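You operate a simulated robot arm through the tools that you are given. There is no shell and no other tool. Be economical: measure what you need, move in short steps, check, and stop when the job is done.

Carry out the task below with a simulated robot arm. There is one attempt and no reset: what you move stays moved.

## Task
Gauge both links, fit the white bush to the worn one and stake it in the press.
Fine: the gauge enters a worn eye; rack it again; one stroke; draw the slide out; leave the other link and bush.

The check looks at the end state, three seconds after you hand in, the way a careful person would. Anything else that was tipped, shoved, dropped, spilled or broken makes it a failure.

## Robot
A 7-joint arm with a two-finger parallel gripper, fixed in place. Base frame: the origin is at the foot of the arm, x ahead of it, y to its left, z up; the work surface is at about z = 88. Units: cm, degrees, N and s.
With the tool pointing down near the work surface it reaches from about 30 to 70 cm from the base axis. Its first joint turns from -66.0 to 66.0 degrees. Payload 1.57 kg.
Tool frame: the origin (TCP) lies between the finger pads and is the grasp point; the fingertips stand 3 cm ahead of it; z points along the fingers, y is the line along which they close. The gripper opens to 11 cm. The fingers are 2.4 cm wide and 1.2 cm thick; the gripper's body (4.8 by 11.2 cm) begins 7.8 cm behind the TCP.
Orientation is told as [roll, pitch, yaw] about the base's x, y, z axes, in that order, counted from this pose: with the fingers straight down and closing along the base's y, the tool's x points along the base's -x, its y along +y and its z along -z.

## Interface
- The arm moves only by the tool step_arm. Its argument "moves" is a list of rows, each an object of numbers (a shift or turn left out is 0, a gripper value left out holds the last): "dx", "dy", "dz": the shift along the base's x, y, z in cm; "ax", "ay", "az": the turn, a rotation vector about the base's x, y, z in degrees; "gripper": the opening, from 0 (shut) to 1 (fully open). In form: [{"dx": .., "dy": .., "dz": .., "ax": .., "ay": .., "az": .., "gripper": ..}, ...]. A call has 1 to 10 rows; each row is the pose to reach, as a shift and turn from the pose commanded when the call began. Rows are played at 5 a second. More than 5 cm and 8.6 degrees between two rows, or a gripper value outside its range, and nothing of the call is played. A pose out of reach is approached as far as the arm can. The call stops where the force on the tool passes 40 N (or 10 N more than at its start, if that is more) or the arm is blocked; 0.2 s more then pass. The fingers move at their own pace (about 10.8 cm/s each) and stop on an object; they squeeze with about 21 N. The grip force told is the motor's: it shows also when the fingers shut on nothing. Time passes only in rows, and 0.2 s behind the last, so rows that repeat a pose let the fingers close. It gives the time, the measured TCP pose, the force on the tool (base axes), the opening and the grip force at its end, in the units of the frame above (readings bear some noise), with the torque about the TCP (base axes, N m) and any sound that the robot's microphone picked up.
- Cameras (640 x 400 px; columns grow to the right, rows downward): "scene" is fixed at [17.11, -39.17, 141.26]; the picture's right is [0.75, -0.66, 0.00], its down [-0.33, -0.37, -0.87] and it looks along [0.58, 0.65, -0.49] (base axes); focal length 277 px, centre (320, 200). "wrist" rides on the gripper at [7, 1.6, -14.1] in the tool frame; the picture's right is [-0.23, 0.97, 0.00], its down [-0.86, -0.20, -0.48] and it looks along [-0.47, -0.11, 0.88] (tool axes); focal length 222 px, centre (320, 200). There is no depth. A picture from a camera that has moved, and an enlarged one, comes with that camera's place and axes in the base frame and with its lens.
- get_image(camera): a new picture of that camera. The clock stands still meanwhile.
- inspect(camera, box): a new picture of the part [left, top, right, bottom] of that camera's present view, enlarged. The clock stands still meanwhile.
- sign_off(): hands the job in; it is judged then, once.

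Go step by step. Nothing tells you positions but the pictures and the camera data: compare them with the known pose of the tool, close in by small moves and look again before you grip or let go. The budget is 120 turns and 68 pictures, counting those below and the enlarged ones. Unless the task says otherwise, let go and move clear before handing in, and close with one line.

The tools are called after "Request:" as name(argument=value, ...) on one line, values as JSON. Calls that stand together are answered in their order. step_arm: Moves the arm, as the interface text tells. Its arguments: {"type":"object","properties":{"moves":{"type":"array","items":{"type":"object","properties":{"dx":{"type":"number"},"dy":{"type":"number"},"dz":{"type":"number"},"ax":{"type":"number"},"ay":{"type":"number"},"az":{"type":"number"},"gripper":{"type":"number"}}}}},"required":["moves"]} The other tools are called the same way: get_image (camera) takes a picture; inspect (camera, box) takes an enlarged picture of a part of a camera's view; sign_off () hands the job in.

At the start:

```text
t: 0.0
position: [37.29, 8.7, 131.0]
orientation: [0.0, 0.0, -0.1]
contact_force: [0.6, 0.1, 0.3]
ft_torque: [0.02, 0.04, 0.04]
finger_gap: 10.98
finger_force: 0.0
```

scene: 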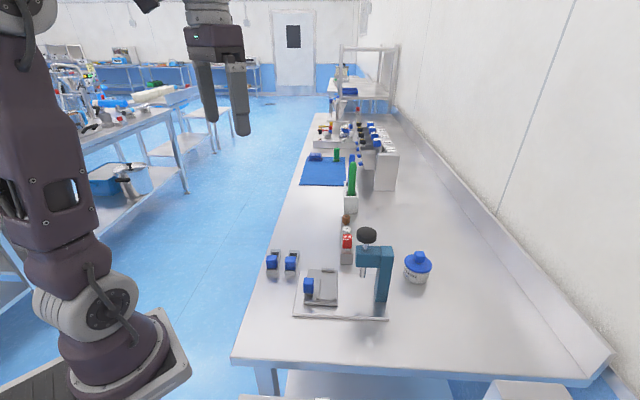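
wrist: 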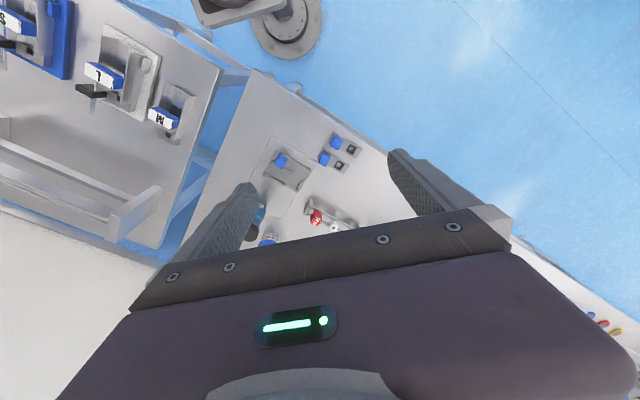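

I see a bench with two links with blue parts, a press with a slide, a bush stand with red and white bushes, and a green gauge in a rack. I'll look closer first.

Request:
inspect(camera="scene", box=[240, 200, 440, 325])

Request:
inspect(camera="scene", box=[290, 110, 418, 190])

Request:
inspect(camera="scene", box=[300, 150, 396, 210])

Request:
inspect(camera="wrist", box=[220, 120, 380, 250])

```text
3.20 times, centred on (340, 262) of scene
camera zoom: at [17.11, -39.17, 141.26], right [0.75, -0.66, 0.0], down [-0.33, -0.37, -0.87], along [0.58, 0.65, -0.49], focal length 886 px, centre (256, 0)
```

zoom: 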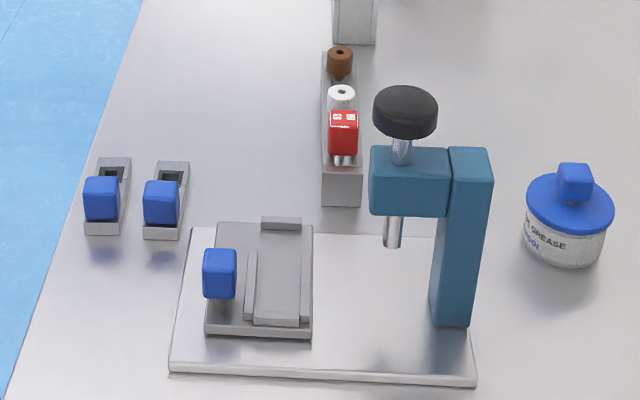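

```text
5.00 times, centred on (354, 150) of scene
camera zoom: at [17.11, -39.17, 141.26], right [0.75, -0.66, 0.0], down [-0.33, -0.37, -0.87], along [0.58, 0.65, -0.49], focal length 1385 px, centre (150, 450)
```

zoom: 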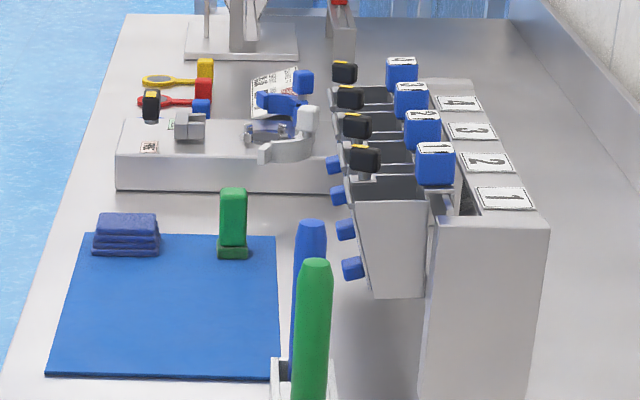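

```text
6.67 times, centred on (348, 180) of scene
camera zoom: at [17.11, -39.17, 141.26], right [0.75, -0.66, 0.0], down [-0.33, -0.37, -0.87], along [0.58, 0.65, -0.49], focal length 1846 px, centre (133, 333)
```

zoom: 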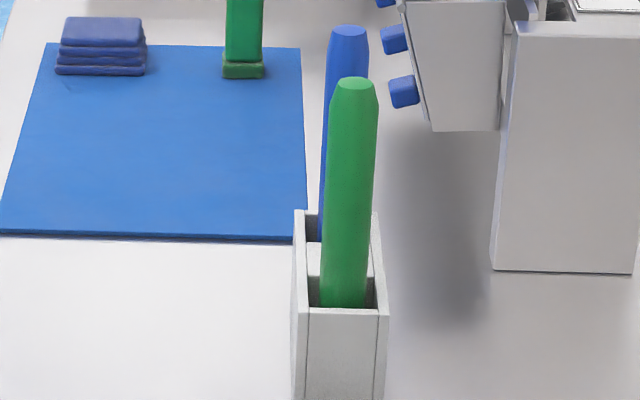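

```text
3.08 times, centred on (300, 185) of wrist
camera zoom: at [30.23, 10.35, 145.03], right [0.23, 0.97, 0.0], down [0.86, -0.2, 0.48], along [0.47, -0.11, -0.88], focal length 684 px, centre (382, 246)
```

zoom: 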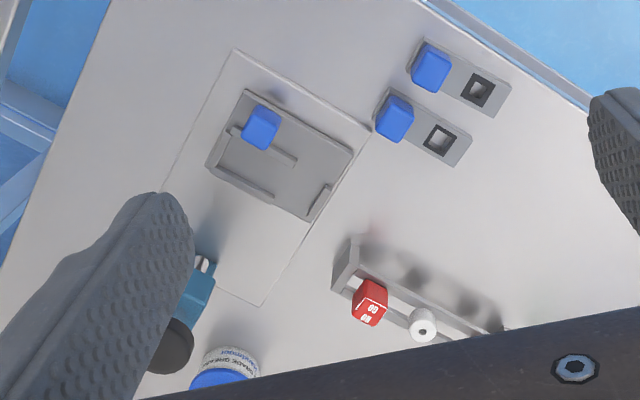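

I take the links' eyes to be near [47.5,14.4] and [51,10.5], the white bush near [67.7,5.5] and the red gauge near [63,1.5]. I'll lower the wrist camera for a closer look.

Request:
step_arm(moves=[{"dy": 1, "dz": -4.5}, {"dy": 2, "dz": -9}, {"dy": 2, "dz": -13.5}, {"dy": 2, "dz": -17}])

Request:
get_image(camera="wrist")

```text
t: 1.0
position: [37.3, 10.9, 113.86]
orientation: [0.1, 0.0, 0.0]
contact_force: [-0.3, -0.5, 0.2]
ft_torque: [-0.02, 0.0, -0.03]
finger_gap: 11.02
finger_force: 0.0
```

```text
61 pictures are left
camera wrist: at [30.25, 12.52, 127.94], right [0.23, 0.97, 0.0], down [0.85, -0.2, 0.48], along [0.47, -0.11, -0.88], focal length 222 px, centre (320, 200)
```

wrist: 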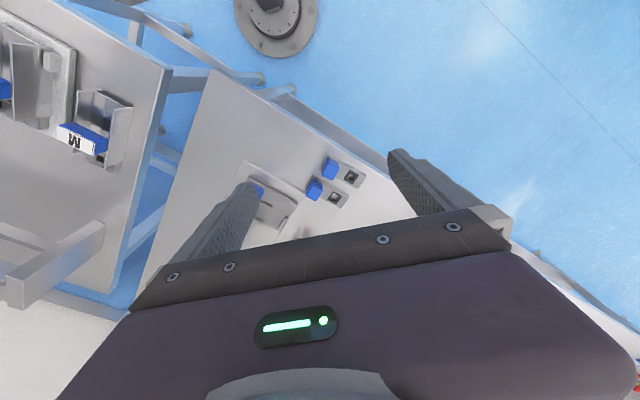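

The links are visible at centre; I'll enlarge them and the slide.

Request:
inspect(camera="wrist", box=[295, 145, 375, 210])

Request:
inspect(camera="scene", box=[330, 205, 394, 265])

Request:
inspect(camera="scene", box=[256, 240, 336, 320])

```text
6.15 times, centred on (335, 178) of wrist
camera zoom: at [30.25, 12.52, 127.94], right [0.23, 0.97, 0.0], down [0.85, -0.2, 0.48], along [0.47, -0.11, -0.88], focal length 1367 px, centre (228, 338)
```

zoom: 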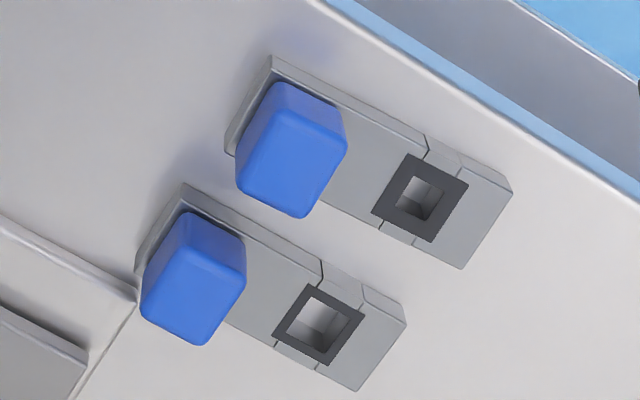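

```text
6.67 times, centred on (362, 235) of scene
camera zoom: at [17.11, -39.17, 141.26], right [0.75, -0.66, 0.0], down [-0.33, -0.37, -0.87], along [0.58, 0.65, -0.49], focal length 1846 px, centre (40, -33)
```

zoom: 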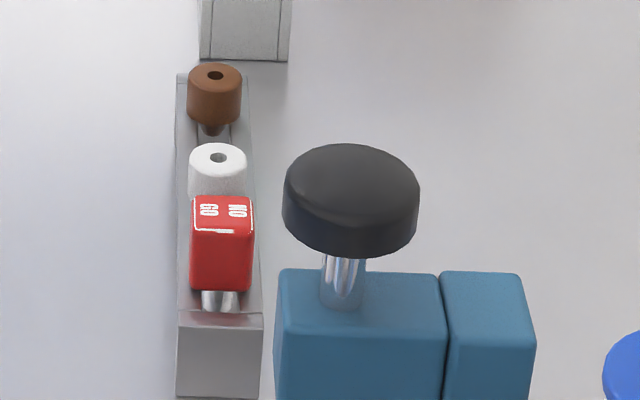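

```text
5.00 times, centred on (296, 280) of scene
camera zoom: at [17.11, -39.17, 141.26], right [0.75, -0.66, 0.0], down [-0.33, -0.37, -0.87], along [0.58, 0.65, -0.49], focal length 1385 px, centre (440, -200)
```

zoom: 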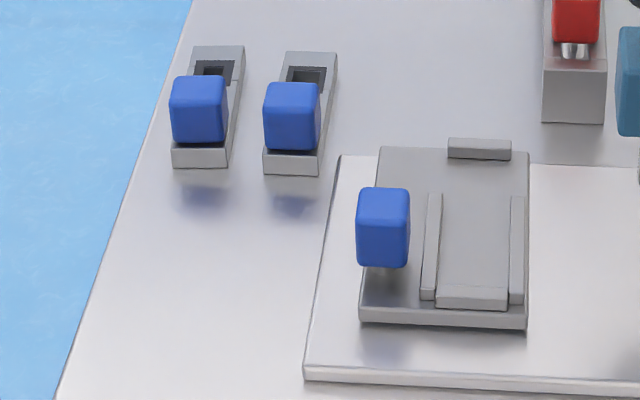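

Links lie at about 49° yaw, each ~8.4 × 2.9 cm; B's (right) eye looks wider. Next I look at the press and slide with the wrist camera.

Request:
step_arm(moves=[{"dy": -4.5}, {"dy": -9}, {"dy": -13.5}, {"dy": -15, "dz": -2}])

Request:
get_image(camera="wrist")

Request:
inspect(camera="wrist", box=[260, 120, 400, 230])

```text
t: 2.0
position: [37.4, -4.31, 111.96]
orientation: [0.0, 0.0, 0.0]
contact_force: [0.3, 0.3, -0.8]
ft_torque: [0.02, -0.01, 0.04]
finger_gap: 11.0
finger_force: 0.1
```

```text
57 pictures are left
camera wrist: at [30.39, -2.6, 126.06], right [0.23, 0.97, 0.0], down [0.86, -0.2, 0.48], along [0.47, -0.11, -0.88], focal length 222 px, centre (320, 200)
```

wrist: 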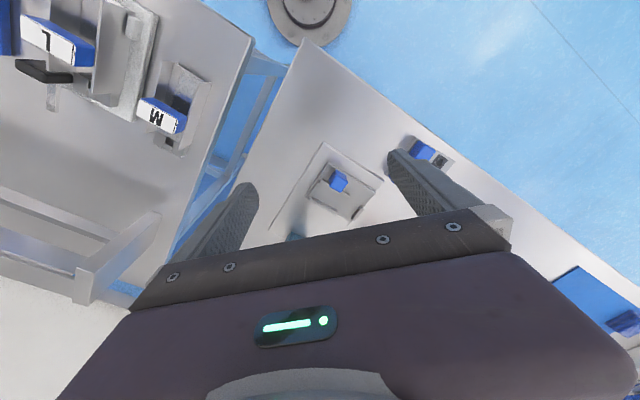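

```text
3.64 times, centred on (330, 175) of wrist
camera zoom: at [30.39, -2.6, 126.06], right [0.23, 0.97, 0.0], down [0.86, -0.2, 0.48], along [0.47, -0.11, -0.88], focal length 808 px, centre (284, 291)
```

zoom: 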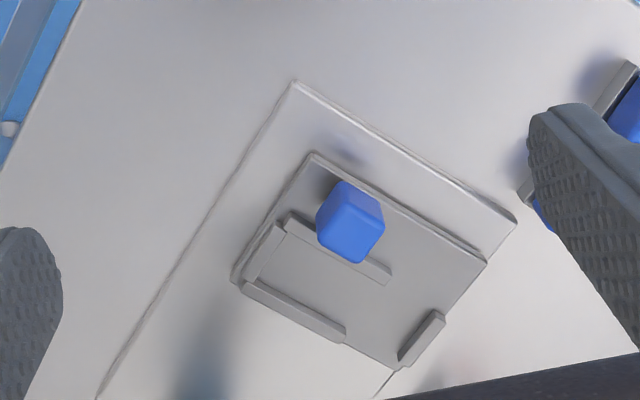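

The slide nest's ~8.7 cm pocket matches a link; I now need the ram position relative to it, so I rise for a view over the press.

Request:
step_arm(moves=[{"dz": 4.5}, {"dz": 9, "dy": -2}, {"dz": 13.5, "dy": -4}])

Request:
inspect(camera="wrist", box=[260, 140, 400, 230])

Request:
inspect(camera="scene", box=[290, 220, 400, 325])

```text
t: 2.8
position: [37.15, -7.91, 125.59]
orientation: [0.0, 0.1, 0.0]
contact_force: [0.0, 0.6, -1.0]
ft_torque: [0.03, 0.0, -0.02]
finger_gap: 10.97
finger_force: 0.0
```

```text
4.44 times, centred on (330, 185) of wrist
camera zoom: at [30.12, -6.36, 139.6], right [0.23, 0.97, 0.0], down [0.86, -0.2, 0.48], along [0.47, -0.11, -0.88], focal length 987 px, centre (276, 267)
```

zoom: 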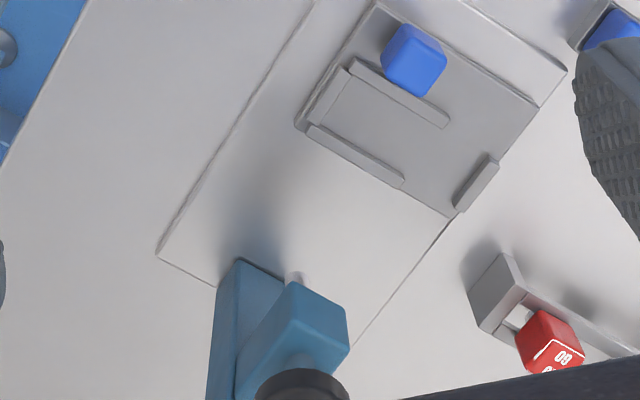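

```text
3.81 times, centred on (345, 272) of scene
camera zoom: at [17.11, -39.17, 141.26], right [0.75, -0.66, 0.0], down [-0.33, -0.37, -0.87], along [0.58, 0.65, -0.49], focal length 1055 px, centre (225, -76)
```

zoom: 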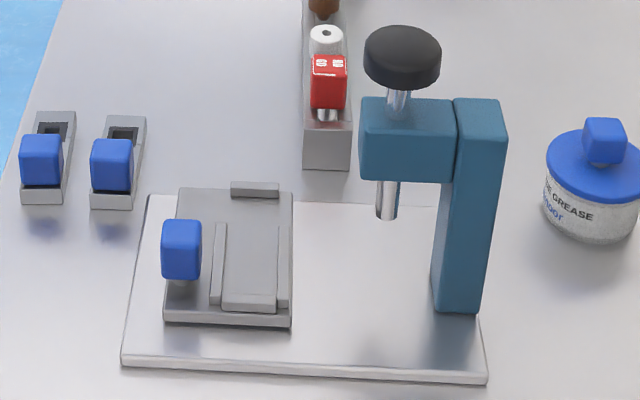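

The ram tip sits near [55,-11,95], i.e. about 3 cm from the pocket's near end, so the link probably goes in with its eye at the near end. Now I'll look closely at the gauge and bushes.

Request:
step_arm(moves=[{"dx": 2.6, "dy": 1.8, "dz": -2.5}, {"dx": 5.2, "dy": 3.6, "dz": -5}, {"dx": 7.8, "dy": 5.4, "dz": -7.5}, {"dx": 10.4, "dy": 7.2, "dz": -10}, {"dx": 13, "dy": 9, "dz": -12.5}, {"dx": 15.6, "dy": 11, "dz": -15}])

Request:
inspect(camera="wrist", box=[240, 130, 400, 230])

```text
t: 4.2
position: [53.06, 2.69, 110.55]
orientation: [0.0, 0.0, -0.1]
contact_force: [-0.1, 0.6, -0.2]
ft_torque: [0.03, 0.02, -0.02]
finger_gap: 11.02
finger_force: 0.0
```

```text
4.00 times, centred on (320, 180) of wrist
camera zoom: at [46.05, 4.34, 124.53], right [0.23, 0.97, 0.0], down [0.85, -0.2, 0.48], along [0.47, -0.11, -0.88], focal length 888 px, centre (320, 280)
```

zoom: 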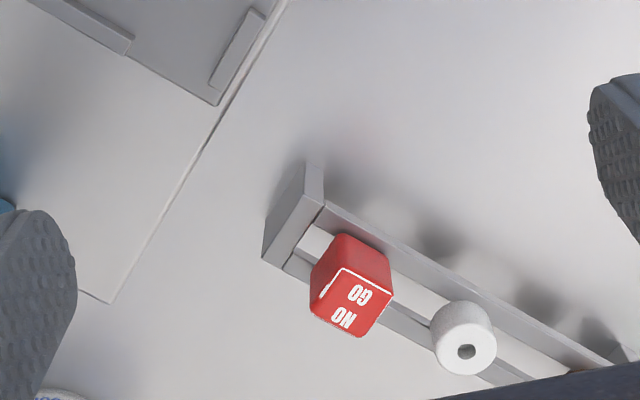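

The gauge (red block, top z≈94.5) is at about [63.6,1.5] and the white bush at [67.6,5.6], rack at 45°. I'll go over the gauge with yaw 45.

Request:
step_arm(moves=[{"dx": 1.8, "dy": -0.2, "dz": -1, "az": 7.5, "gripper": 0.5}, {"dx": 3.6, "dy": -0.4, "dz": -2, "az": 15}, {"dx": 5.4, "dy": -0.6, "dz": -3, "az": 22.5}, {"dx": 7.2, "dy": -0.8, "dz": -4, "az": 30}, {"dx": 9, "dy": -1, "dz": -5, "az": 37.5}, {"dx": 10.5, "dy": -1.2, "dz": -6.5, "az": 45}, {"dx": 10.5, "dy": -1.2, "dz": -6.5, "az": 45}])

Request:
inspect(camera="wrist", box=[240, 110, 400, 220])

Request:
inspect(camera="scene", box=[310, 170, 410, 250])

```text
t: 5.8
position: [63.44, 1.36, 104.05]
orientation: [0.1, 0.0, 45.1]
contact_force: [-1.3, -0.4, 0.2]
ft_torque: [-0.02, 0.03, -0.05]
finger_gap: 5.52
finger_force: 0.0
```

```text
3.64 times, centred on (320, 165) of wrist
camera zoom: at [57.33, -2.44, 118.05], right [-0.53, 0.85, 0.0], down [0.75, 0.46, 0.48], along [0.41, 0.25, -0.88], focal length 808 px, centre (320, 327)
```

zoom: 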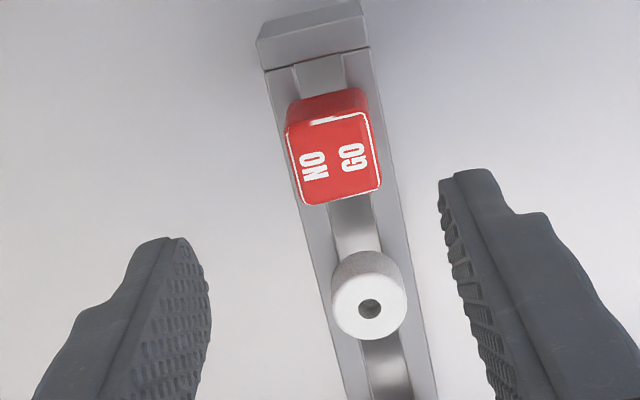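

```text
5.00 times, centred on (360, 210) of scene
camera zoom: at [17.11, -39.17, 141.26], right [0.75, -0.66, 0.0], down [-0.33, -0.37, -0.87], along [0.58, 0.65, -0.49], focal length 1385 px, centre (120, 150)
```

zoom: 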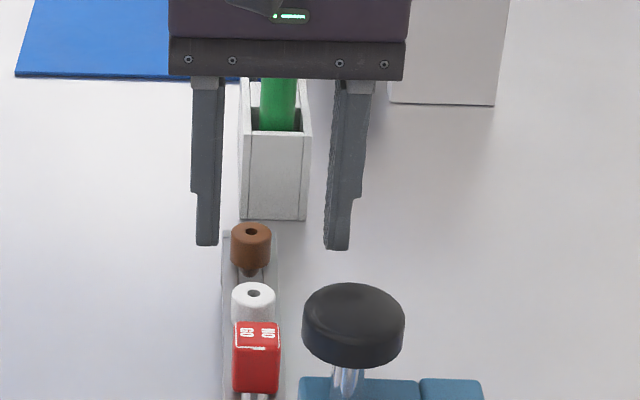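

Gauge centre refined to [63.2,1.7], 2.5 cm wide, squared with the tool. I'll descend around it with the fingers half open.

Request:
step_arm(moves=[{"dx": -0.25, "dy": 0.3, "dz": -3}, {"dx": -0.25, "dy": 0.3, "dz": -6}, {"dx": -0.25, "dy": 0.3, "dz": -8.5}, {"dx": -0.25, "dy": 0.3, "dz": -8.5}])

Request:
inspect(camera="scene", box=[320, 200, 400, 265])

Request:
inspect(camera="wrist", box=[240, 110, 400, 220])

```text
t: 6.8
position: [63.22, 1.71, 95.42]
orientation: [0.0, 0.0, 45.1]
contact_force: [-0.4, 0.0, -0.2]
ft_torque: [0.02, 0.02, 0.01]
finger_gap: 5.52
finger_force: 0.1
```

```text
6.15 times, centred on (360, 232) of scene
camera zoom: at [17.11, -39.17, 141.26], right [0.75, -0.66, 0.0], down [-0.33, -0.37, -0.87], along [0.58, 0.65, -0.49], focal length 1704 px, centre (74, 0)
```

zoom: 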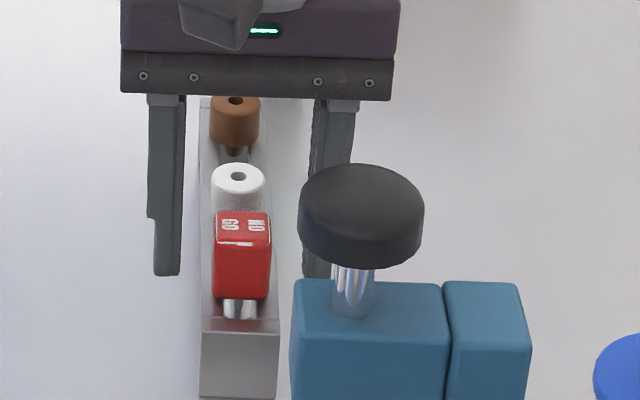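

```text
3.64 times, centred on (320, 165) of wrist
camera zoom: at [57.1, -2.1, 109.5], right [-0.53, 0.85, 0.0], down [0.75, 0.46, 0.48], along [0.41, 0.25, -0.88], focal length 808 px, centre (320, 327)
```

zoom: 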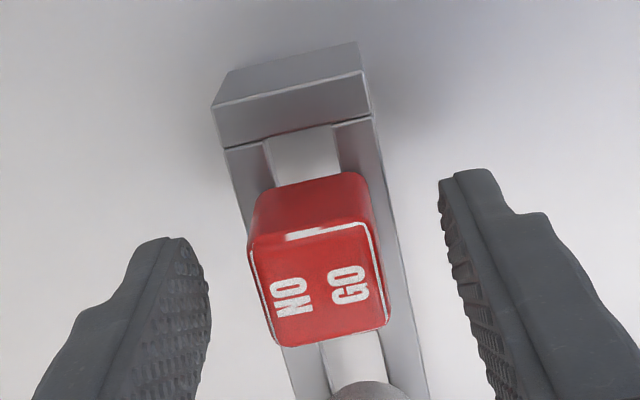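

The gauge is centred between the fingers. Lower 0.5 cm more and close.

Request:
step_arm(moves=[{"dz": -0.5}, {"dz": -0.5, "gripper": 0.15}, {"dz": -0.5, "gripper": 0.15}, {"dz": -0.5, "gripper": 0.15}, {"dz": -0.5, "gripper": 0.15}])

```text
t: 8.0
position: [63.3, 1.73, 94.96]
orientation: [0.0, 0.0, 45.0]
contact_force: [0.2, 0.8, 0.0]
ft_torque: [0.03, 0.02, -0.02]
finger_gap: 2.52
finger_force: 21.6
```

Gripped (2.52 cm). Lift straight up and look at the pin.

Request:
step_arm(moves=[{"dz": 2}, {"dz": 5}, {"dz": 9}])

Request:
inspect(camera="scene", box=[310, 150, 410, 250])

Request:
inspect(camera="wrist", box=[240, 110, 400, 220])

```text
t: 8.8
position: [63.07, 1.77, 103.98]
orientation: [0.0, 0.1, 44.9]
contact_force: [-1.1, 1.0, -0.9]
ft_torque: [-0.01, 0.02, 0.04]
finger_gap: 2.51
finger_force: 21.3
```

```text
4.00 times, centred on (360, 200) of scene
camera zoom: at [17.11, -39.17, 141.26], right [0.75, -0.66, 0.0], down [-0.33, -0.37, -0.87], along [0.58, 0.65, -0.49], focal length 1108 px, centre (160, 200)
```

zoom: 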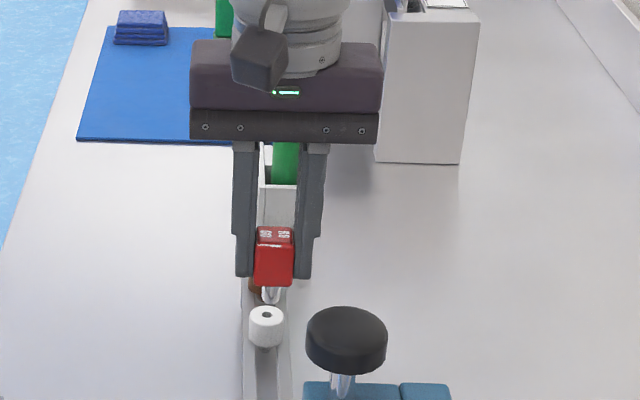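

```text
3.64 times, centred on (320, 165) of wrist
camera zoom: at [56.94, -2.03, 118.06], right [-0.53, 0.85, 0.0], down [0.75, 0.46, 0.48], along [0.41, 0.25, -0.88], focal length 808 px, centre (320, 327)
```

zoom: 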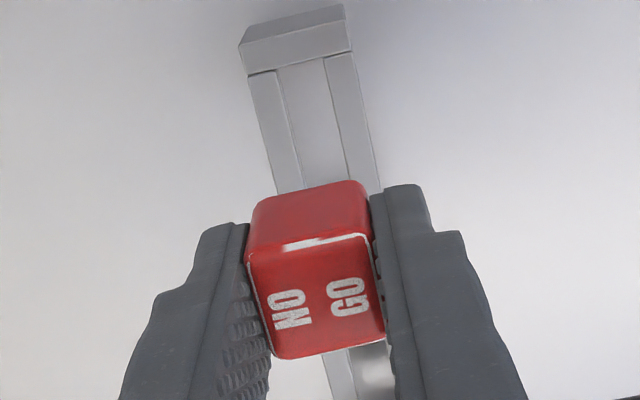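

The gauge has a short pin below. I carry it over link B's eye at safe height and look again.

Request:
step_arm(moves=[{"dx": -3, "dy": 2.2}, {"dx": -6, "dy": 4.4}, {"dx": -9, "dy": 6.6}, {"dx": -12.2, "dy": 8.8}, {"dx": -12.2, "dy": 8.8, "dz": -1}])

Request:
inspect(camera="wrist", box=[240, 110, 400, 220])

Request:
inspect(camera="scene", box=[250, 200, 330, 280])

```text
t: 10.0
position: [50.82, 10.66, 102.95]
orientation: [0.1, 0.0, 45.0]
contact_force: [-0.6, 0.1, -0.6]
ft_torque: [0.03, 0.05, -0.01]
finger_gap: 2.51
finger_force: 21.3
```

```text
3.64 times, centred on (320, 165) of wrist
camera zoom: at [44.66, 6.89, 116.92], right [-0.53, 0.85, 0.0], down [0.75, 0.46, 0.48], along [0.41, 0.25, -0.88], focal length 808 px, centre (320, 327)
```

zoom: 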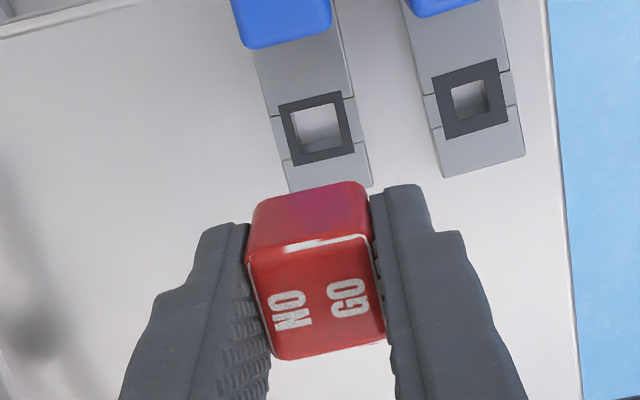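

```text
5.00 times, centred on (290, 240) of scene
camera zoom: at [17.11, -39.17, 141.26], right [0.75, -0.66, 0.0], down [-0.33, -0.37, -0.87], along [0.58, 0.65, -0.49], focal length 1385 px, centre (470, 0)
```

zoom: 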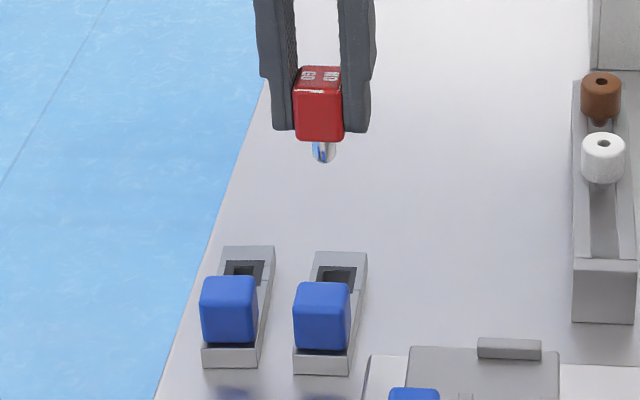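

B's eye is visibly wider. Eyes at A [47.4,14.5] and B [51.0,10.6], links at 45°, top z≈89.2. I try the gauge on A first, down to just above it.

Request:
step_arm(moves=[{"dx": -1.8, "dy": 2}, {"dx": -3.5, "dy": 3.88}, {"dx": -3.5, "dy": 3.88, "dz": -4}, {"dx": -3.5, "dy": 3.88, "dz": -8.3}, {"dx": -3.5, "dy": 3.88, "dz": -8.3}])

Request:
inspect(camera="scene", box=[250, 220, 310, 280])

Request:
inspect(camera="wrist", box=[240, 110, 400, 220])

```text
t: 11.2
position: [47.6, 14.39, 94.81]
orientation: [0.0, 0.1, 45.1]
contact_force: [-0.6, -0.3, -1.0]
ft_torque: [-0.01, 0.01, -0.01]
finger_gap: 2.52
finger_force: 21.6
```

```text
6.67 times, centred on (280, 250) of scene
camera zoom: at [17.11, -39.17, 141.26], right [0.75, -0.66, 0.0], down [-0.33, -0.37, -0.87], along [0.58, 0.65, -0.49], focal length 1846 px, centre (587, -133)
```

zoom: 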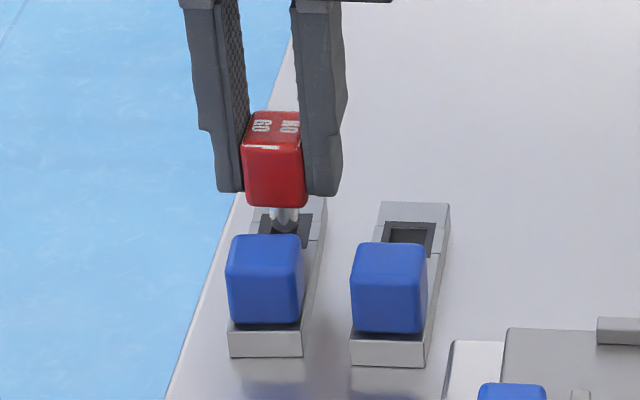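

```text
3.64 times, centred on (320, 165) of wrist
camera zoom: at [41.34, 10.67, 108.87], right [-0.53, 0.85, 0.0], down [0.75, 0.46, 0.48], along [0.41, 0.25, -0.88], focal length 808 px, centre (320, 327)
```

zoom: 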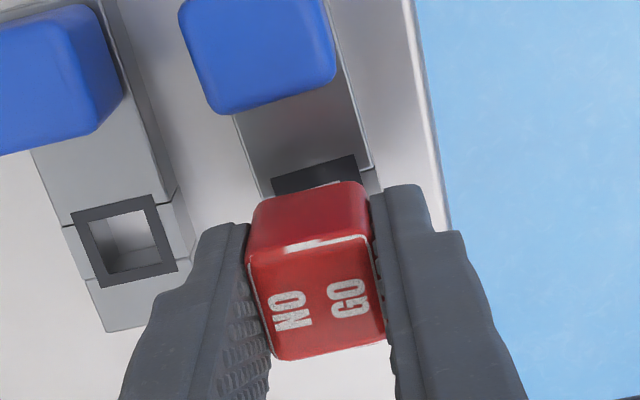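

The pin sits right over A's eye. Lower gently to feel it.

Request:
step_arm(moves=[{"dz": -0.4}, {"dz": -0.8}, {"dz": -1.0}, {"dz": -1.2}, {"dz": -1.35}])

```text
t: 12.1
position: [47.53, 14.48, 94.06]
orientation: [-0.1, -0.1, 45.0]
contact_force: [-4.1, -2.2, 15.0]
ft_torque: [-0.08, 0.24, 0.0]
finger_gap: 2.53
finger_force: 21.1
stopped in row 4: the force on the tool passed its limit at 46 N (the readings are from after the stop); the commanded pose is now the measured one
```

The gauge stops on A's eye at z≈94.1. Lift and try B the same way.

Request:
step_arm(moves=[{"dz": 1}, {"dz": 4.5}, {"dz": 4.5, "dx": 1.8, "dy": -1.95}, {"dz": 4.5, "dx": 3.5, "dy": -3.88}, {"dz": 1, "dx": 3.5, "dy": -3.88}, {"dz": 1, "dx": 3.5, "dy": -3.88}])

Request:
inspect(camera="wrist", box=[240, 110, 400, 220])

Request:
inspect(camera="scene", box=[260, 215, 320, 275])

```text
t: 13.4
position: [50.83, 10.67, 94.86]
orientation: [-0.1, -0.1, 45.0]
contact_force: [-0.2, 0.5, 0.1]
ft_torque: [-0.01, 0.04, -0.02]
finger_gap: 2.52
finger_force: 20.9
```

```text
3.64 times, centred on (320, 165) of wrist
camera zoom: at [44.6, 6.86, 108.91], right [-0.53, 0.85, 0.0], down [0.74, 0.46, 0.48], along [0.41, 0.25, -0.88], focal length 808 px, centre (320, 327)
```

zoom: 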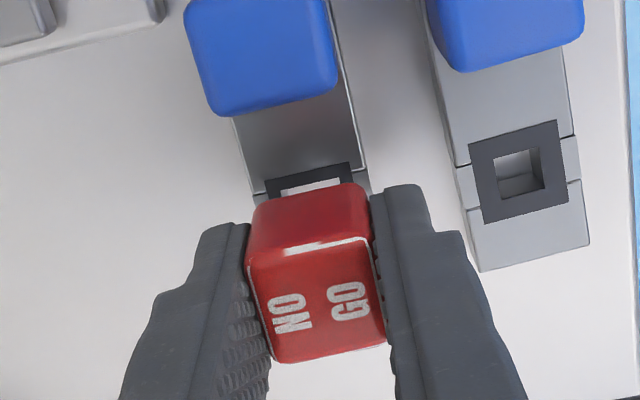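

```text
6.67 times, centred on (290, 245) of scene
camera zoom: at [17.11, -39.17, 141.26], right [0.75, -0.66, 0.0], down [-0.33, -0.37, -0.87], along [0.58, 0.65, -0.49], focal length 1846 px, centre (520, -100)
```

zoom: 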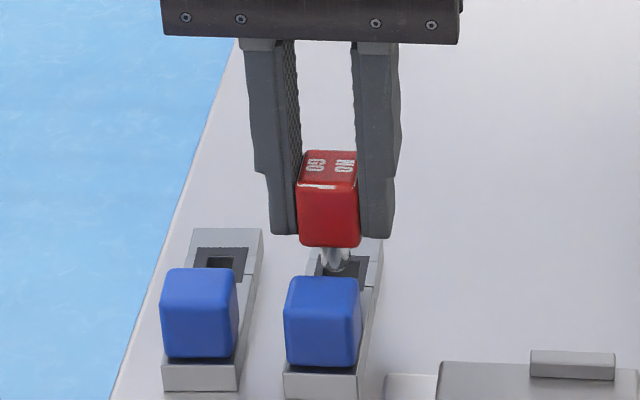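

B's eye centre is ~0.15 cm off the pin; correct and lower gently.

Request:
step_arm(moves=[{"dx": 0.15, "dy": -0.09}, {"dx": 0.15, "dy": -0.09, "dz": -0.5}, {"dx": 0.15, "dy": -0.09, "dz": -0.8}, {"dx": 0.15, "dy": -0.09, "dz": -1.1}, {"dx": 0.15, "dy": -0.09, "dz": -1.4}, {"dx": 0.15, "dy": -0.09, "dz": -1.7}])

```text
t: 14.8
position: [51.19, 10.62, 93.33]
orientation: [-0.1, -0.2, 45.0]
contact_force: [-0.1, -0.5, -0.9]
ft_torque: [0.02, 0.01, 0.0]
finger_gap: 2.51
finger_force: 21.1
```

No resistance below the level where A stopped: the pin is entering B. A bit further to confirm.

Request:
step_arm(moves=[{"dz": -0.2}, {"dz": -0.4}, {"dz": -0.6}])

Request:
inspect(camera="scene", box=[260, 215, 320, 275])

```text
t: 15.7
position: [51.25, 10.44, 92.84]
orientation: [-0.2, -0.4, 45.0]
contact_force: [-8.3, -2.7, 34.4]
ft_torque: [-0.18, 0.42, 0.0]
finger_gap: 2.54
finger_force: 21.2
```

```text
6.67 times, centred on (290, 245) of scene
camera zoom: at [17.03, -39.19, 141.26], right [0.75, -0.66, 0.0], down [-0.33, -0.37, -0.87], along [0.58, 0.65, -0.49], focal length 1846 px, centre (520, -100)
```

zoom: 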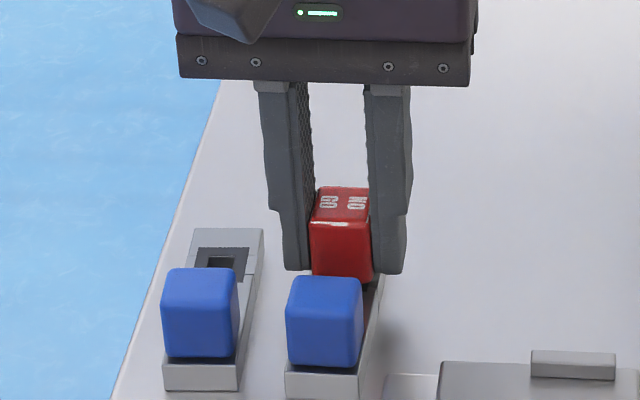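

The gauge seats fully in B (z 92.84), so B is the worn link. I lift it out and carry the gauge back over the rack.

Request:
step_arm(moves=[{"dz": 0.6}, {"dz": 1.2}, {"dz": 2.5}, {"dz": 6}, {"dz": 10.5}])

Request:
step_arm(moves=[{"dx": 3, "dy": -2.2}, {"dx": 6, "dy": -4.4}, {"dx": 9, "dy": -6.6}, {"dx": 12, "dy": -8.8}, {"dx": 12, "dy": -8.8}])

Request:
inspect(camera="wrist", box=[240, 110, 400, 220])

Request:
get_image(camera="scene")

```text
t: 16.9
position: [51.16, 10.38, 103.45]
orientation: [-0.1, -0.2, 44.9]
contact_force: [0.3, -0.4, 0.1]
ft_torque: [-0.01, -0.01, -0.01]
finger_gap: 2.51
finger_force: 20.9
```

```text
t: 18.1
position: [63.17, 1.78, 103.17]
orientation: [-0.2, -0.2, 45.0]
contact_force: [-0.8, -0.2, -0.4]
ft_torque: [-0.01, 0.0, 0.03]
finger_gap: 2.52
finger_force: 21.3
```

```text
3.64 times, centred on (320, 165) of wrist
camera zoom: at [56.94, -2.0, 117.29], right [-0.53, 0.85, 0.0], down [0.74, 0.46, 0.48], along [0.41, 0.25, -0.88], focal length 808 px, centre (320, 327)
```

zoom: 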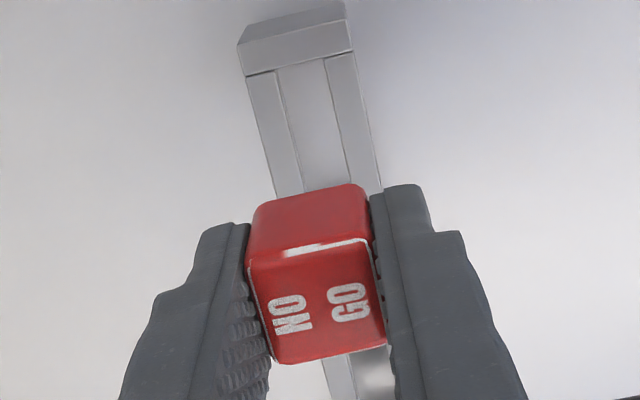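

```text
38 pictures are left
```

scene: 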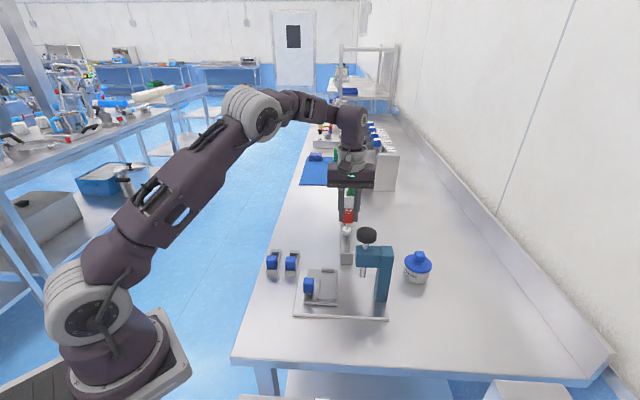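

The view matches the one at pick-up, so the pin is over its slot. Lower it in.

Request:
step_arm(moves=[{"dz": -4}, {"dz": -6.5}, {"dz": -7.2}, {"dz": -7.6}, {"dz": -7.9}, {"dz": -8.15}])

```text
t: 19.4
position: [63.2, 1.65, 94.97]
orientation: [-0.1, -0.2, 45.0]
contact_force: [0.1, 0.4, -0.9]
ft_torque: [0.01, 0.01, 0.01]
finger_gap: 2.51
finger_force: 20.3
```

Request:
step_arm(moves=[{"dz": -0.08}, {"dz": -0.16}, {"dz": -0.24}])

Request:
inspect(camera="scene", box=[320, 200, 400, 265])

```text
t: 20.2
position: [63.19, 1.77, 94.95]
orientation: [-0.2, -0.2, 45.0]
contact_force: [-1.6, -2.7, 7.1]
ft_torque: [0.01, 0.09, 0.02]
finger_gap: 2.51
finger_force: 21.4
```

```text
6.15 times, centred on (360, 232) of scene
camera zoom: at [17.09, -39.17, 141.26], right [0.75, -0.66, 0.0], down [-0.33, -0.37, -0.87], along [0.58, 0.65, -0.49], focal length 1704 px, centre (74, 0)
```

zoom: 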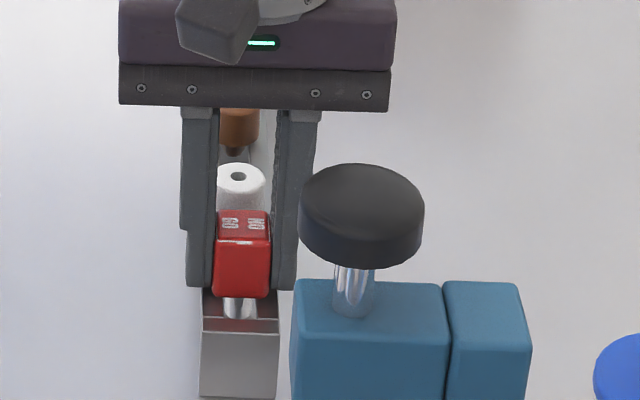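

The gauge is seated in the same spot (light contact). Release and rise.

Request:
step_arm(moves=[{"dz": 0.1, "gripper": 0.4}, {"dz": 0.1, "gripper": 0.5}, {"dz": 0.1, "gripper": 0.5}, {"dz": 4}, {"dz": 8}])

Request:
inspect(camera="wrist", box=[240, 110, 400, 220])

```text
t: 21.4
position: [63.14, 1.6, 102.79]
orientation: [-0.1, -0.2, 44.9]
contact_force: [0.5, 0.2, -0.3]
ft_torque: [0.04, -0.02, -0.03]
finger_gap: 5.51
finger_force: 0.0
```

```text
3.64 times, centred on (320, 165) of wrist
camera zoom: at [56.92, -2.07, 116.88], right [-0.53, 0.85, 0.0], down [0.74, 0.46, 0.48], along [0.41, 0.25, -0.88], focal length 808 px, centre (320, 327)
```

zoom: 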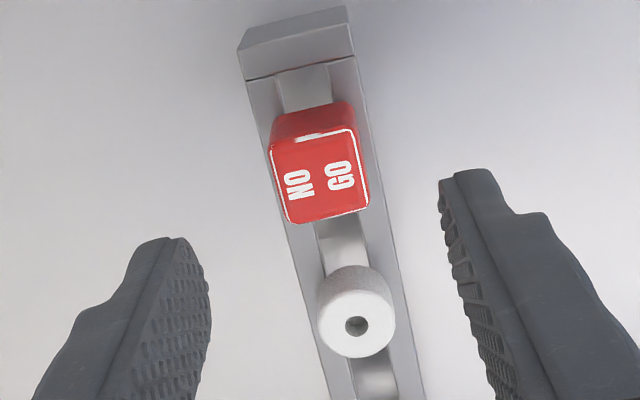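

The gauge is back in its rack as before. Next go over link B's handle, near [48,7.6].

Request:
step_arm(moves=[{"dx": -4, "dy": 1.6, "gripper": 0.4}, {"dx": -8, "dy": 3.2}, {"dx": -12, "dy": 4.8}, {"dx": -15.2, "dy": 6}, {"dx": -15.2, "dy": 6}])

Request:
inspect(camera="wrist", box=[220, 100, 420, 230])

```text
t: 22.6
position: [47.87, 7.82, 102.77]
orientation: [0.0, -0.2, 45.0]
contact_force: [0.4, 0.5, -0.4]
ft_torque: [-0.01, 0.0, -0.01]
finger_gap: 4.42
finger_force: 0.1
```

```text
3.08 times, centred on (320, 165) of wrist
camera zoom: at [41.68, 3.97, 116.83], right [-0.53, 0.85, 0.0], down [0.74, 0.46, 0.48], along [0.41, 0.25, -0.88], focal length 684 px, centre (320, 308)
```

zoom: 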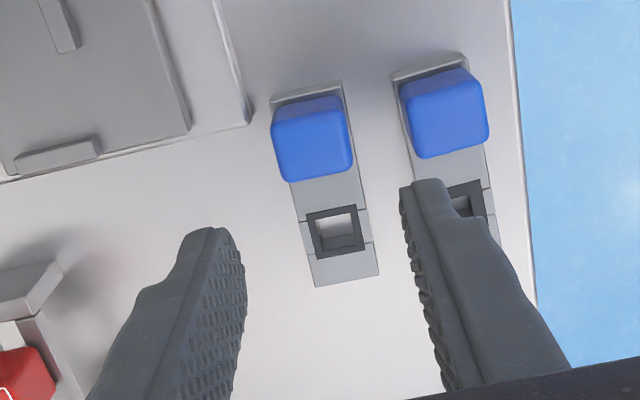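

Link B's handle centre is about [47.75,7.32] with top z≈92. I narrow the fingers and descend.

Request:
step_arm(moves=[{"dx": -0.1, "dy": -0.45, "dz": -3, "gripper": 0.35}, {"dx": -0.1, "dy": -0.45, "dz": -5.5}])

Request:
inspect(camera="wrist", box=[240, 110, 400, 220])

Request:
inspect(camera="scene", box=[250, 220, 320, 280])

```text
t: 23.2
position: [47.82, 7.32, 97.28]
orientation: [-0.2, -0.1, 45.0]
contact_force: [-1.0, 0.0, 0.4]
ft_torque: [0.01, 0.01, -0.01]
finger_gap: 3.86
finger_force: 0.0
```

```text
3.64 times, centred on (320, 165) of wrist
camera zoom: at [41.63, 3.52, 111.24], right [-0.53, 0.85, 0.0], down [0.74, 0.46, 0.48], along [0.41, 0.25, -0.88], focal length 808 px, centre (320, 327)
```

zoom: 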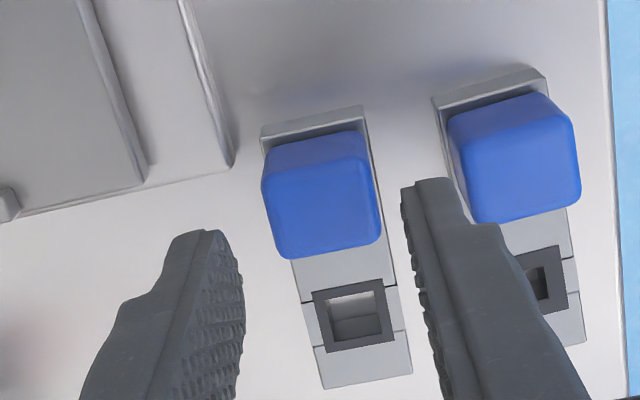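

```text
6.67 times, centred on (285, 250) of scene
camera zoom: at [17.11, -39.17, 141.26], right [0.75, -0.66, 0.0], down [-0.33, -0.37, -0.87], along [0.58, 0.65, -0.49], focal length 1846 px, centre (553, -133)
```

zoom: 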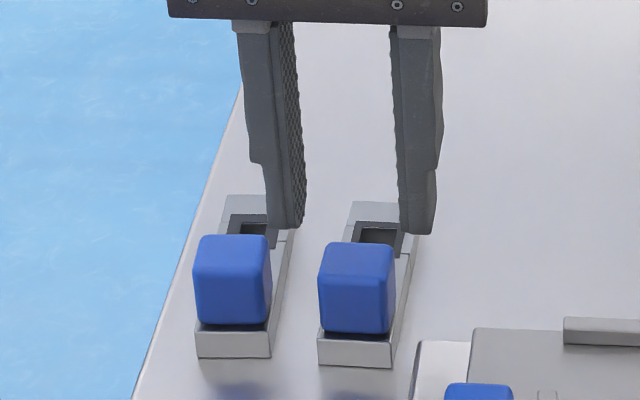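

Centred. Descend and close.

Request:
step_arm(moves=[{"dz": -2.5}, {"dz": -4.4}, {"dz": -4.4, "gripper": 0.15}, {"dz": -4.4, "gripper": 0.15}, {"dz": -4.4, "gripper": 0.15}, {"dz": -4.4, "gripper": 0.15}])

```text
t: 24.6
position: [47.93, 7.38, 92.99]
orientation: [-0.1, -0.2, 45.0]
contact_force: [-1.4, 0.3, 5.7]
ft_torque: [-0.15, 0.09, -0.02]
finger_gap: 2.74
finger_force: 21.2
```

Gripped at 2.74 cm. Lift and start turning the link half around in clear air.

Request:
step_arm(moves=[{"dz": 1}, {"dz": 4}, {"dz": 8}, {"dz": 11}])

Request:
step_arm(moves=[{"az": -8.5}, {"az": -17}, {"az": -25.5}, {"az": -34}, {"az": -42.5}, {"az": -51}, {"az": -59.5}, {"az": -68}, {"az": -76.5}, {"az": -85}])

Request:
step_arm(moves=[{"az": -8.5}, {"az": -17}, {"az": -25.5}, {"az": -34}, {"az": -42.5}, {"az": -51}, {"az": -59.5}, {"az": -68}, {"az": -76.5}, {"az": -85}])

```text
t: 25.6
position: [47.79, 7.23, 103.83]
orientation: [-0.1, -0.2, 45.1]
contact_force: [-0.3, -0.2, -1.0]
ft_torque: [-0.01, 0.01, 0.0]
finger_gap: 2.76
finger_force: 20.4
```

```text
t: 27.9
position: [47.94, 7.25, 103.85]
orientation: [0.0, -0.2, -40.1]
contact_force: [-0.1, 0.9, -1.2]
ft_torque: [0.04, 0.01, 0.02]
finger_gap: 2.74
finger_force: 20.9
```

```text
t: 30.1
position: [47.83, 7.35, 104.01]
orientation: [-0.1, -0.3, -125.1]
contact_force: [0.3, -0.1, -1.4]
ft_torque: [0.04, -0.03, 0.02]
finger_gap: 2.76
finger_force: 21.1
```

The half-turn works. Finish the last 10° and move over the slide's pocket, staying high.

Request:
step_arm(moves=[{"az": -5, "dx": 1.3, "dy": -3.2}, {"az": -10, "dx": 2.6, "dy": -6.4}, {"az": -10, "dx": 3.8, "dy": -9.6}, {"az": -10, "dx": 3.8, "dy": -9.6}])

Request:
inspect(camera="wrist", box=[220, 90, 420, 220])

Request:
inspect(camera="scene", box=[280, 200, 400, 320])

```text
t: 31.1
position: [51.75, -2.06, 104.0]
orientation: [-0.1, -0.2, -135.0]
contact_force: [0.9, 0.4, -1.2]
ft_torque: [0.07, 0.01, -0.01]
finger_gap: 2.76
finger_force: 20.9
```

```text
3.08 times, centred on (320, 155) of wrist
camera zoom: at [57.87, 1.64, 117.97], right [0.53, -0.85, 0.0], down [-0.74, -0.46, 0.48], along [-0.41, -0.25, -0.88], focal length 684 px, centre (320, 338)
```

zoom: 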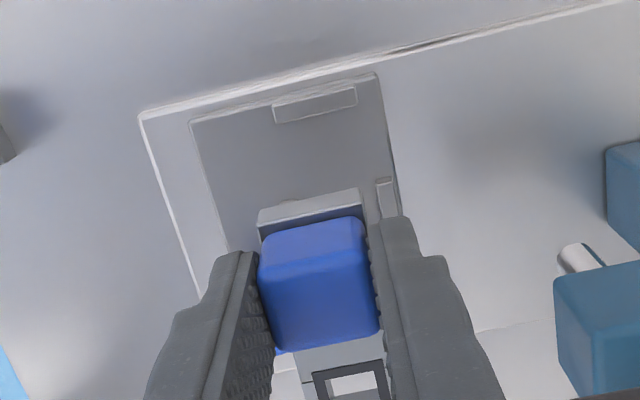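

```text
3.33 times, centred on (340, 260) of scene
camera zoom: at [17.12, -39.17, 141.26], right [0.75, -0.66, 0.0], down [-0.33, -0.37, -0.87], along [0.58, 0.65, -0.49], focal length 923 px, centre (253, 0)
```

zoom: 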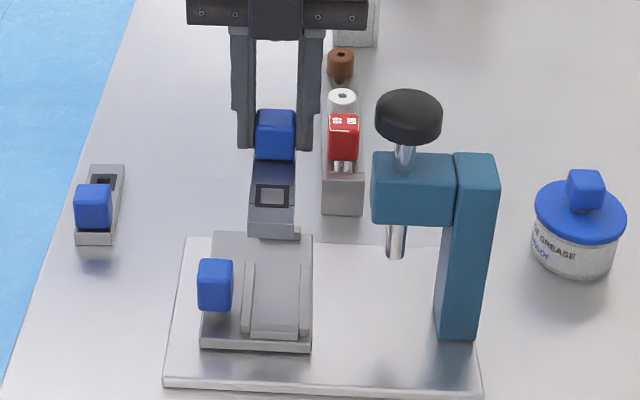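

The pocket centre line and link are parallel (45°); the link needs ~0.38 cm across toward the press. I correct and descend to just above the pocket, then check.

Request:
step_arm(moves=[{"dx": 0.27, "dy": -0.27, "dz": -2}, {"dx": 0.27, "dy": -0.27, "dz": -5.5}, {"dx": 0.27, "dy": -0.27, "dz": -7}, {"dx": 0.27, "dy": -0.27, "dz": -7}])

Request:
inspect(camera="scene", box=[290, 230, 360, 310])

Request:
inspect(camera="wrist", box=[220, 90, 420, 220])

```text
t: 32.0
position: [51.99, -2.41, 96.9]
orientation: [-0.2, -0.2, -135.0]
contact_force: [-0.3, -0.6, -1.7]
ft_torque: [0.08, -0.02, -0.01]
finger_gap: 2.77
finger_force: 21.1
```

```text
5.00 times, centred on (325, 270) of scene
camera zoom: at [17.12, -39.17, 141.26], right [0.75, -0.66, 0.0], down [-0.33, -0.37, -0.87], along [0.58, 0.65, -0.49], focal length 1385 px, centre (295, -150)
```

zoom: 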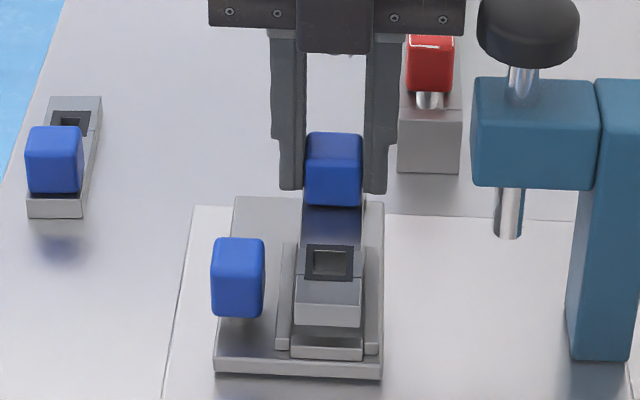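

```text
3.08 times, centred on (320, 155) of wrist
camera zoom: at [58.06, 1.33, 110.94], right [0.53, -0.85, 0.0], down [-0.74, -0.46, 0.48], along [-0.41, -0.25, -0.88], focal length 684 px, centre (320, 338)
```

zoom: 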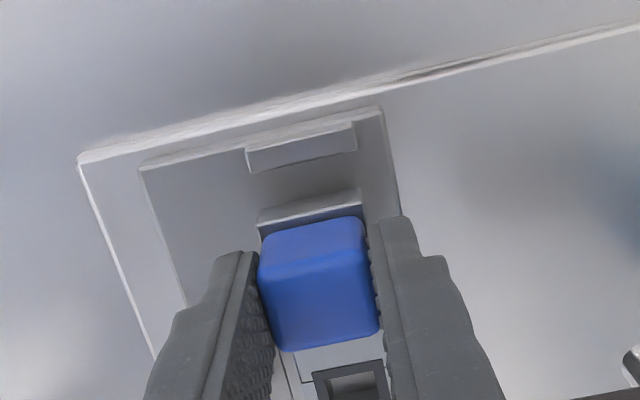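

Across alignment is good; I need to verify the near bar clearance at the eye end.

Request:
inspect(camera="scene", box=[328, 275, 370, 308])

```text
12.12 times, centred on (349, 292) of scene
camera zoom: at [17.12, -39.17, 141.26], right [0.75, -0.66, 0.0], down [-0.33, -0.37, -0.87], along [0.58, 0.65, -0.49], focal length 3357 px, centre (-32, -909)
```

zoom: 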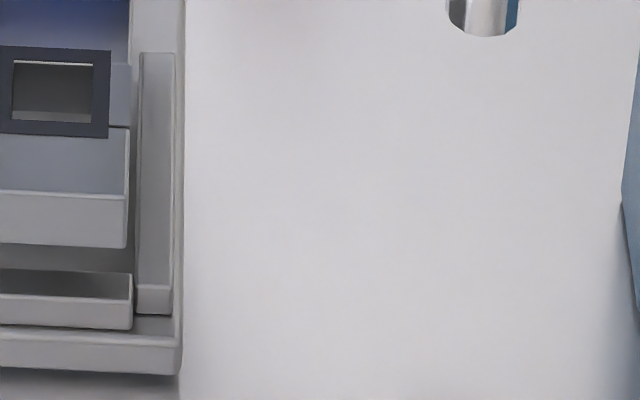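

The scene zoom shows the near bar's inner edge at p≈29.0 along the axis, so the link must go ~0.6 cm further to the far end. I shift and lower gently.

Request:
step_arm(moves=[{"dx": 0.44, "dy": 0.44}, {"dx": 0.44, "dy": 0.44, "dz": -0.6}, {"dx": 0.44, "dy": 0.44, "dz": -1.0}, {"dx": 0.44, "dy": 0.44, "dz": -1.0}])

Request:
inspect(camera="scene", box=[305, 255, 355, 308])

Request:
inspect(camera="wrist", box=[260, 100, 380, 200])

```text
t: 33.0
position: [52.43, -2.11, 95.98]
orientation: [-0.1, -0.2, -135.0]
contact_force: [0.5, -0.8, -1.8]
ft_torque: [0.04, 0.0, 0.04]
finger_gap: 2.78
finger_force: 20.7
```

```text
7.55 times, centred on (330, 282) of scene
camera zoom: at [17.12, -39.17, 141.26], right [0.75, -0.66, 0.0], down [-0.33, -0.37, -0.87], along [0.58, 0.65, -0.49], focal length 2090 px, centre (244, -415)
```

zoom: 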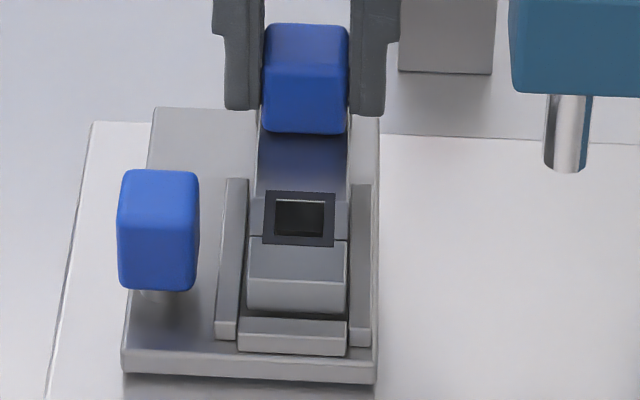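

```text
4.00 times, centred on (320, 150) of wrist
camera zoom: at [58.51, 1.68, 109.92], right [0.53, -0.85, 0.0], down [-0.74, -0.46, 0.48], along [-0.41, -0.25, -0.88], focal length 888 px, centre (320, 400)
```

zoom: 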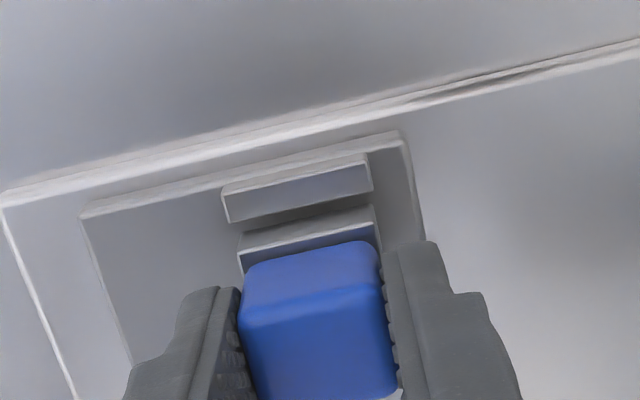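

Link still ~0.35 cm short of centred in the pocket lengthwise. Correct and lower the rest, gently.

Request:
step_arm(moves=[{"dx": 0.25, "dy": 0.25}, {"dx": 0.25, "dy": 0.25, "dz": -0.5}, {"dx": 0.25, "dy": 0.25, "dz": -0.8}, {"dx": 0.25, "dy": 0.25, "dz": -1.1}])

Request:
inspect(camera="scene", box=[305, 255, 355, 308])

```text
t: 34.0
position: [52.72, -1.7, 94.9]
orientation: [0.0, 0.0, -135.0]
contact_force: [0.1, -2.4, 13.5]
ft_torque: [0.01, -0.01, 0.01]
finger_gap: 2.76
finger_force: 20.8
```

```text
7.55 times, centred on (330, 282) of scene
camera zoom: at [17.09, -39.17, 141.26], right [0.75, -0.66, 0.0], down [-0.33, -0.37, -0.87], along [0.58, 0.65, -0.49], focal length 2090 px, centre (244, -415)
```

zoom: 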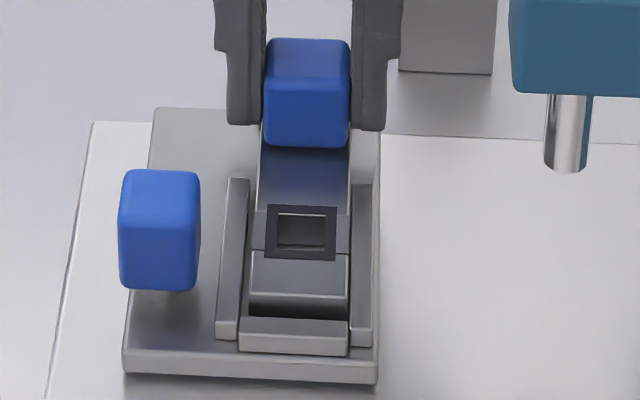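

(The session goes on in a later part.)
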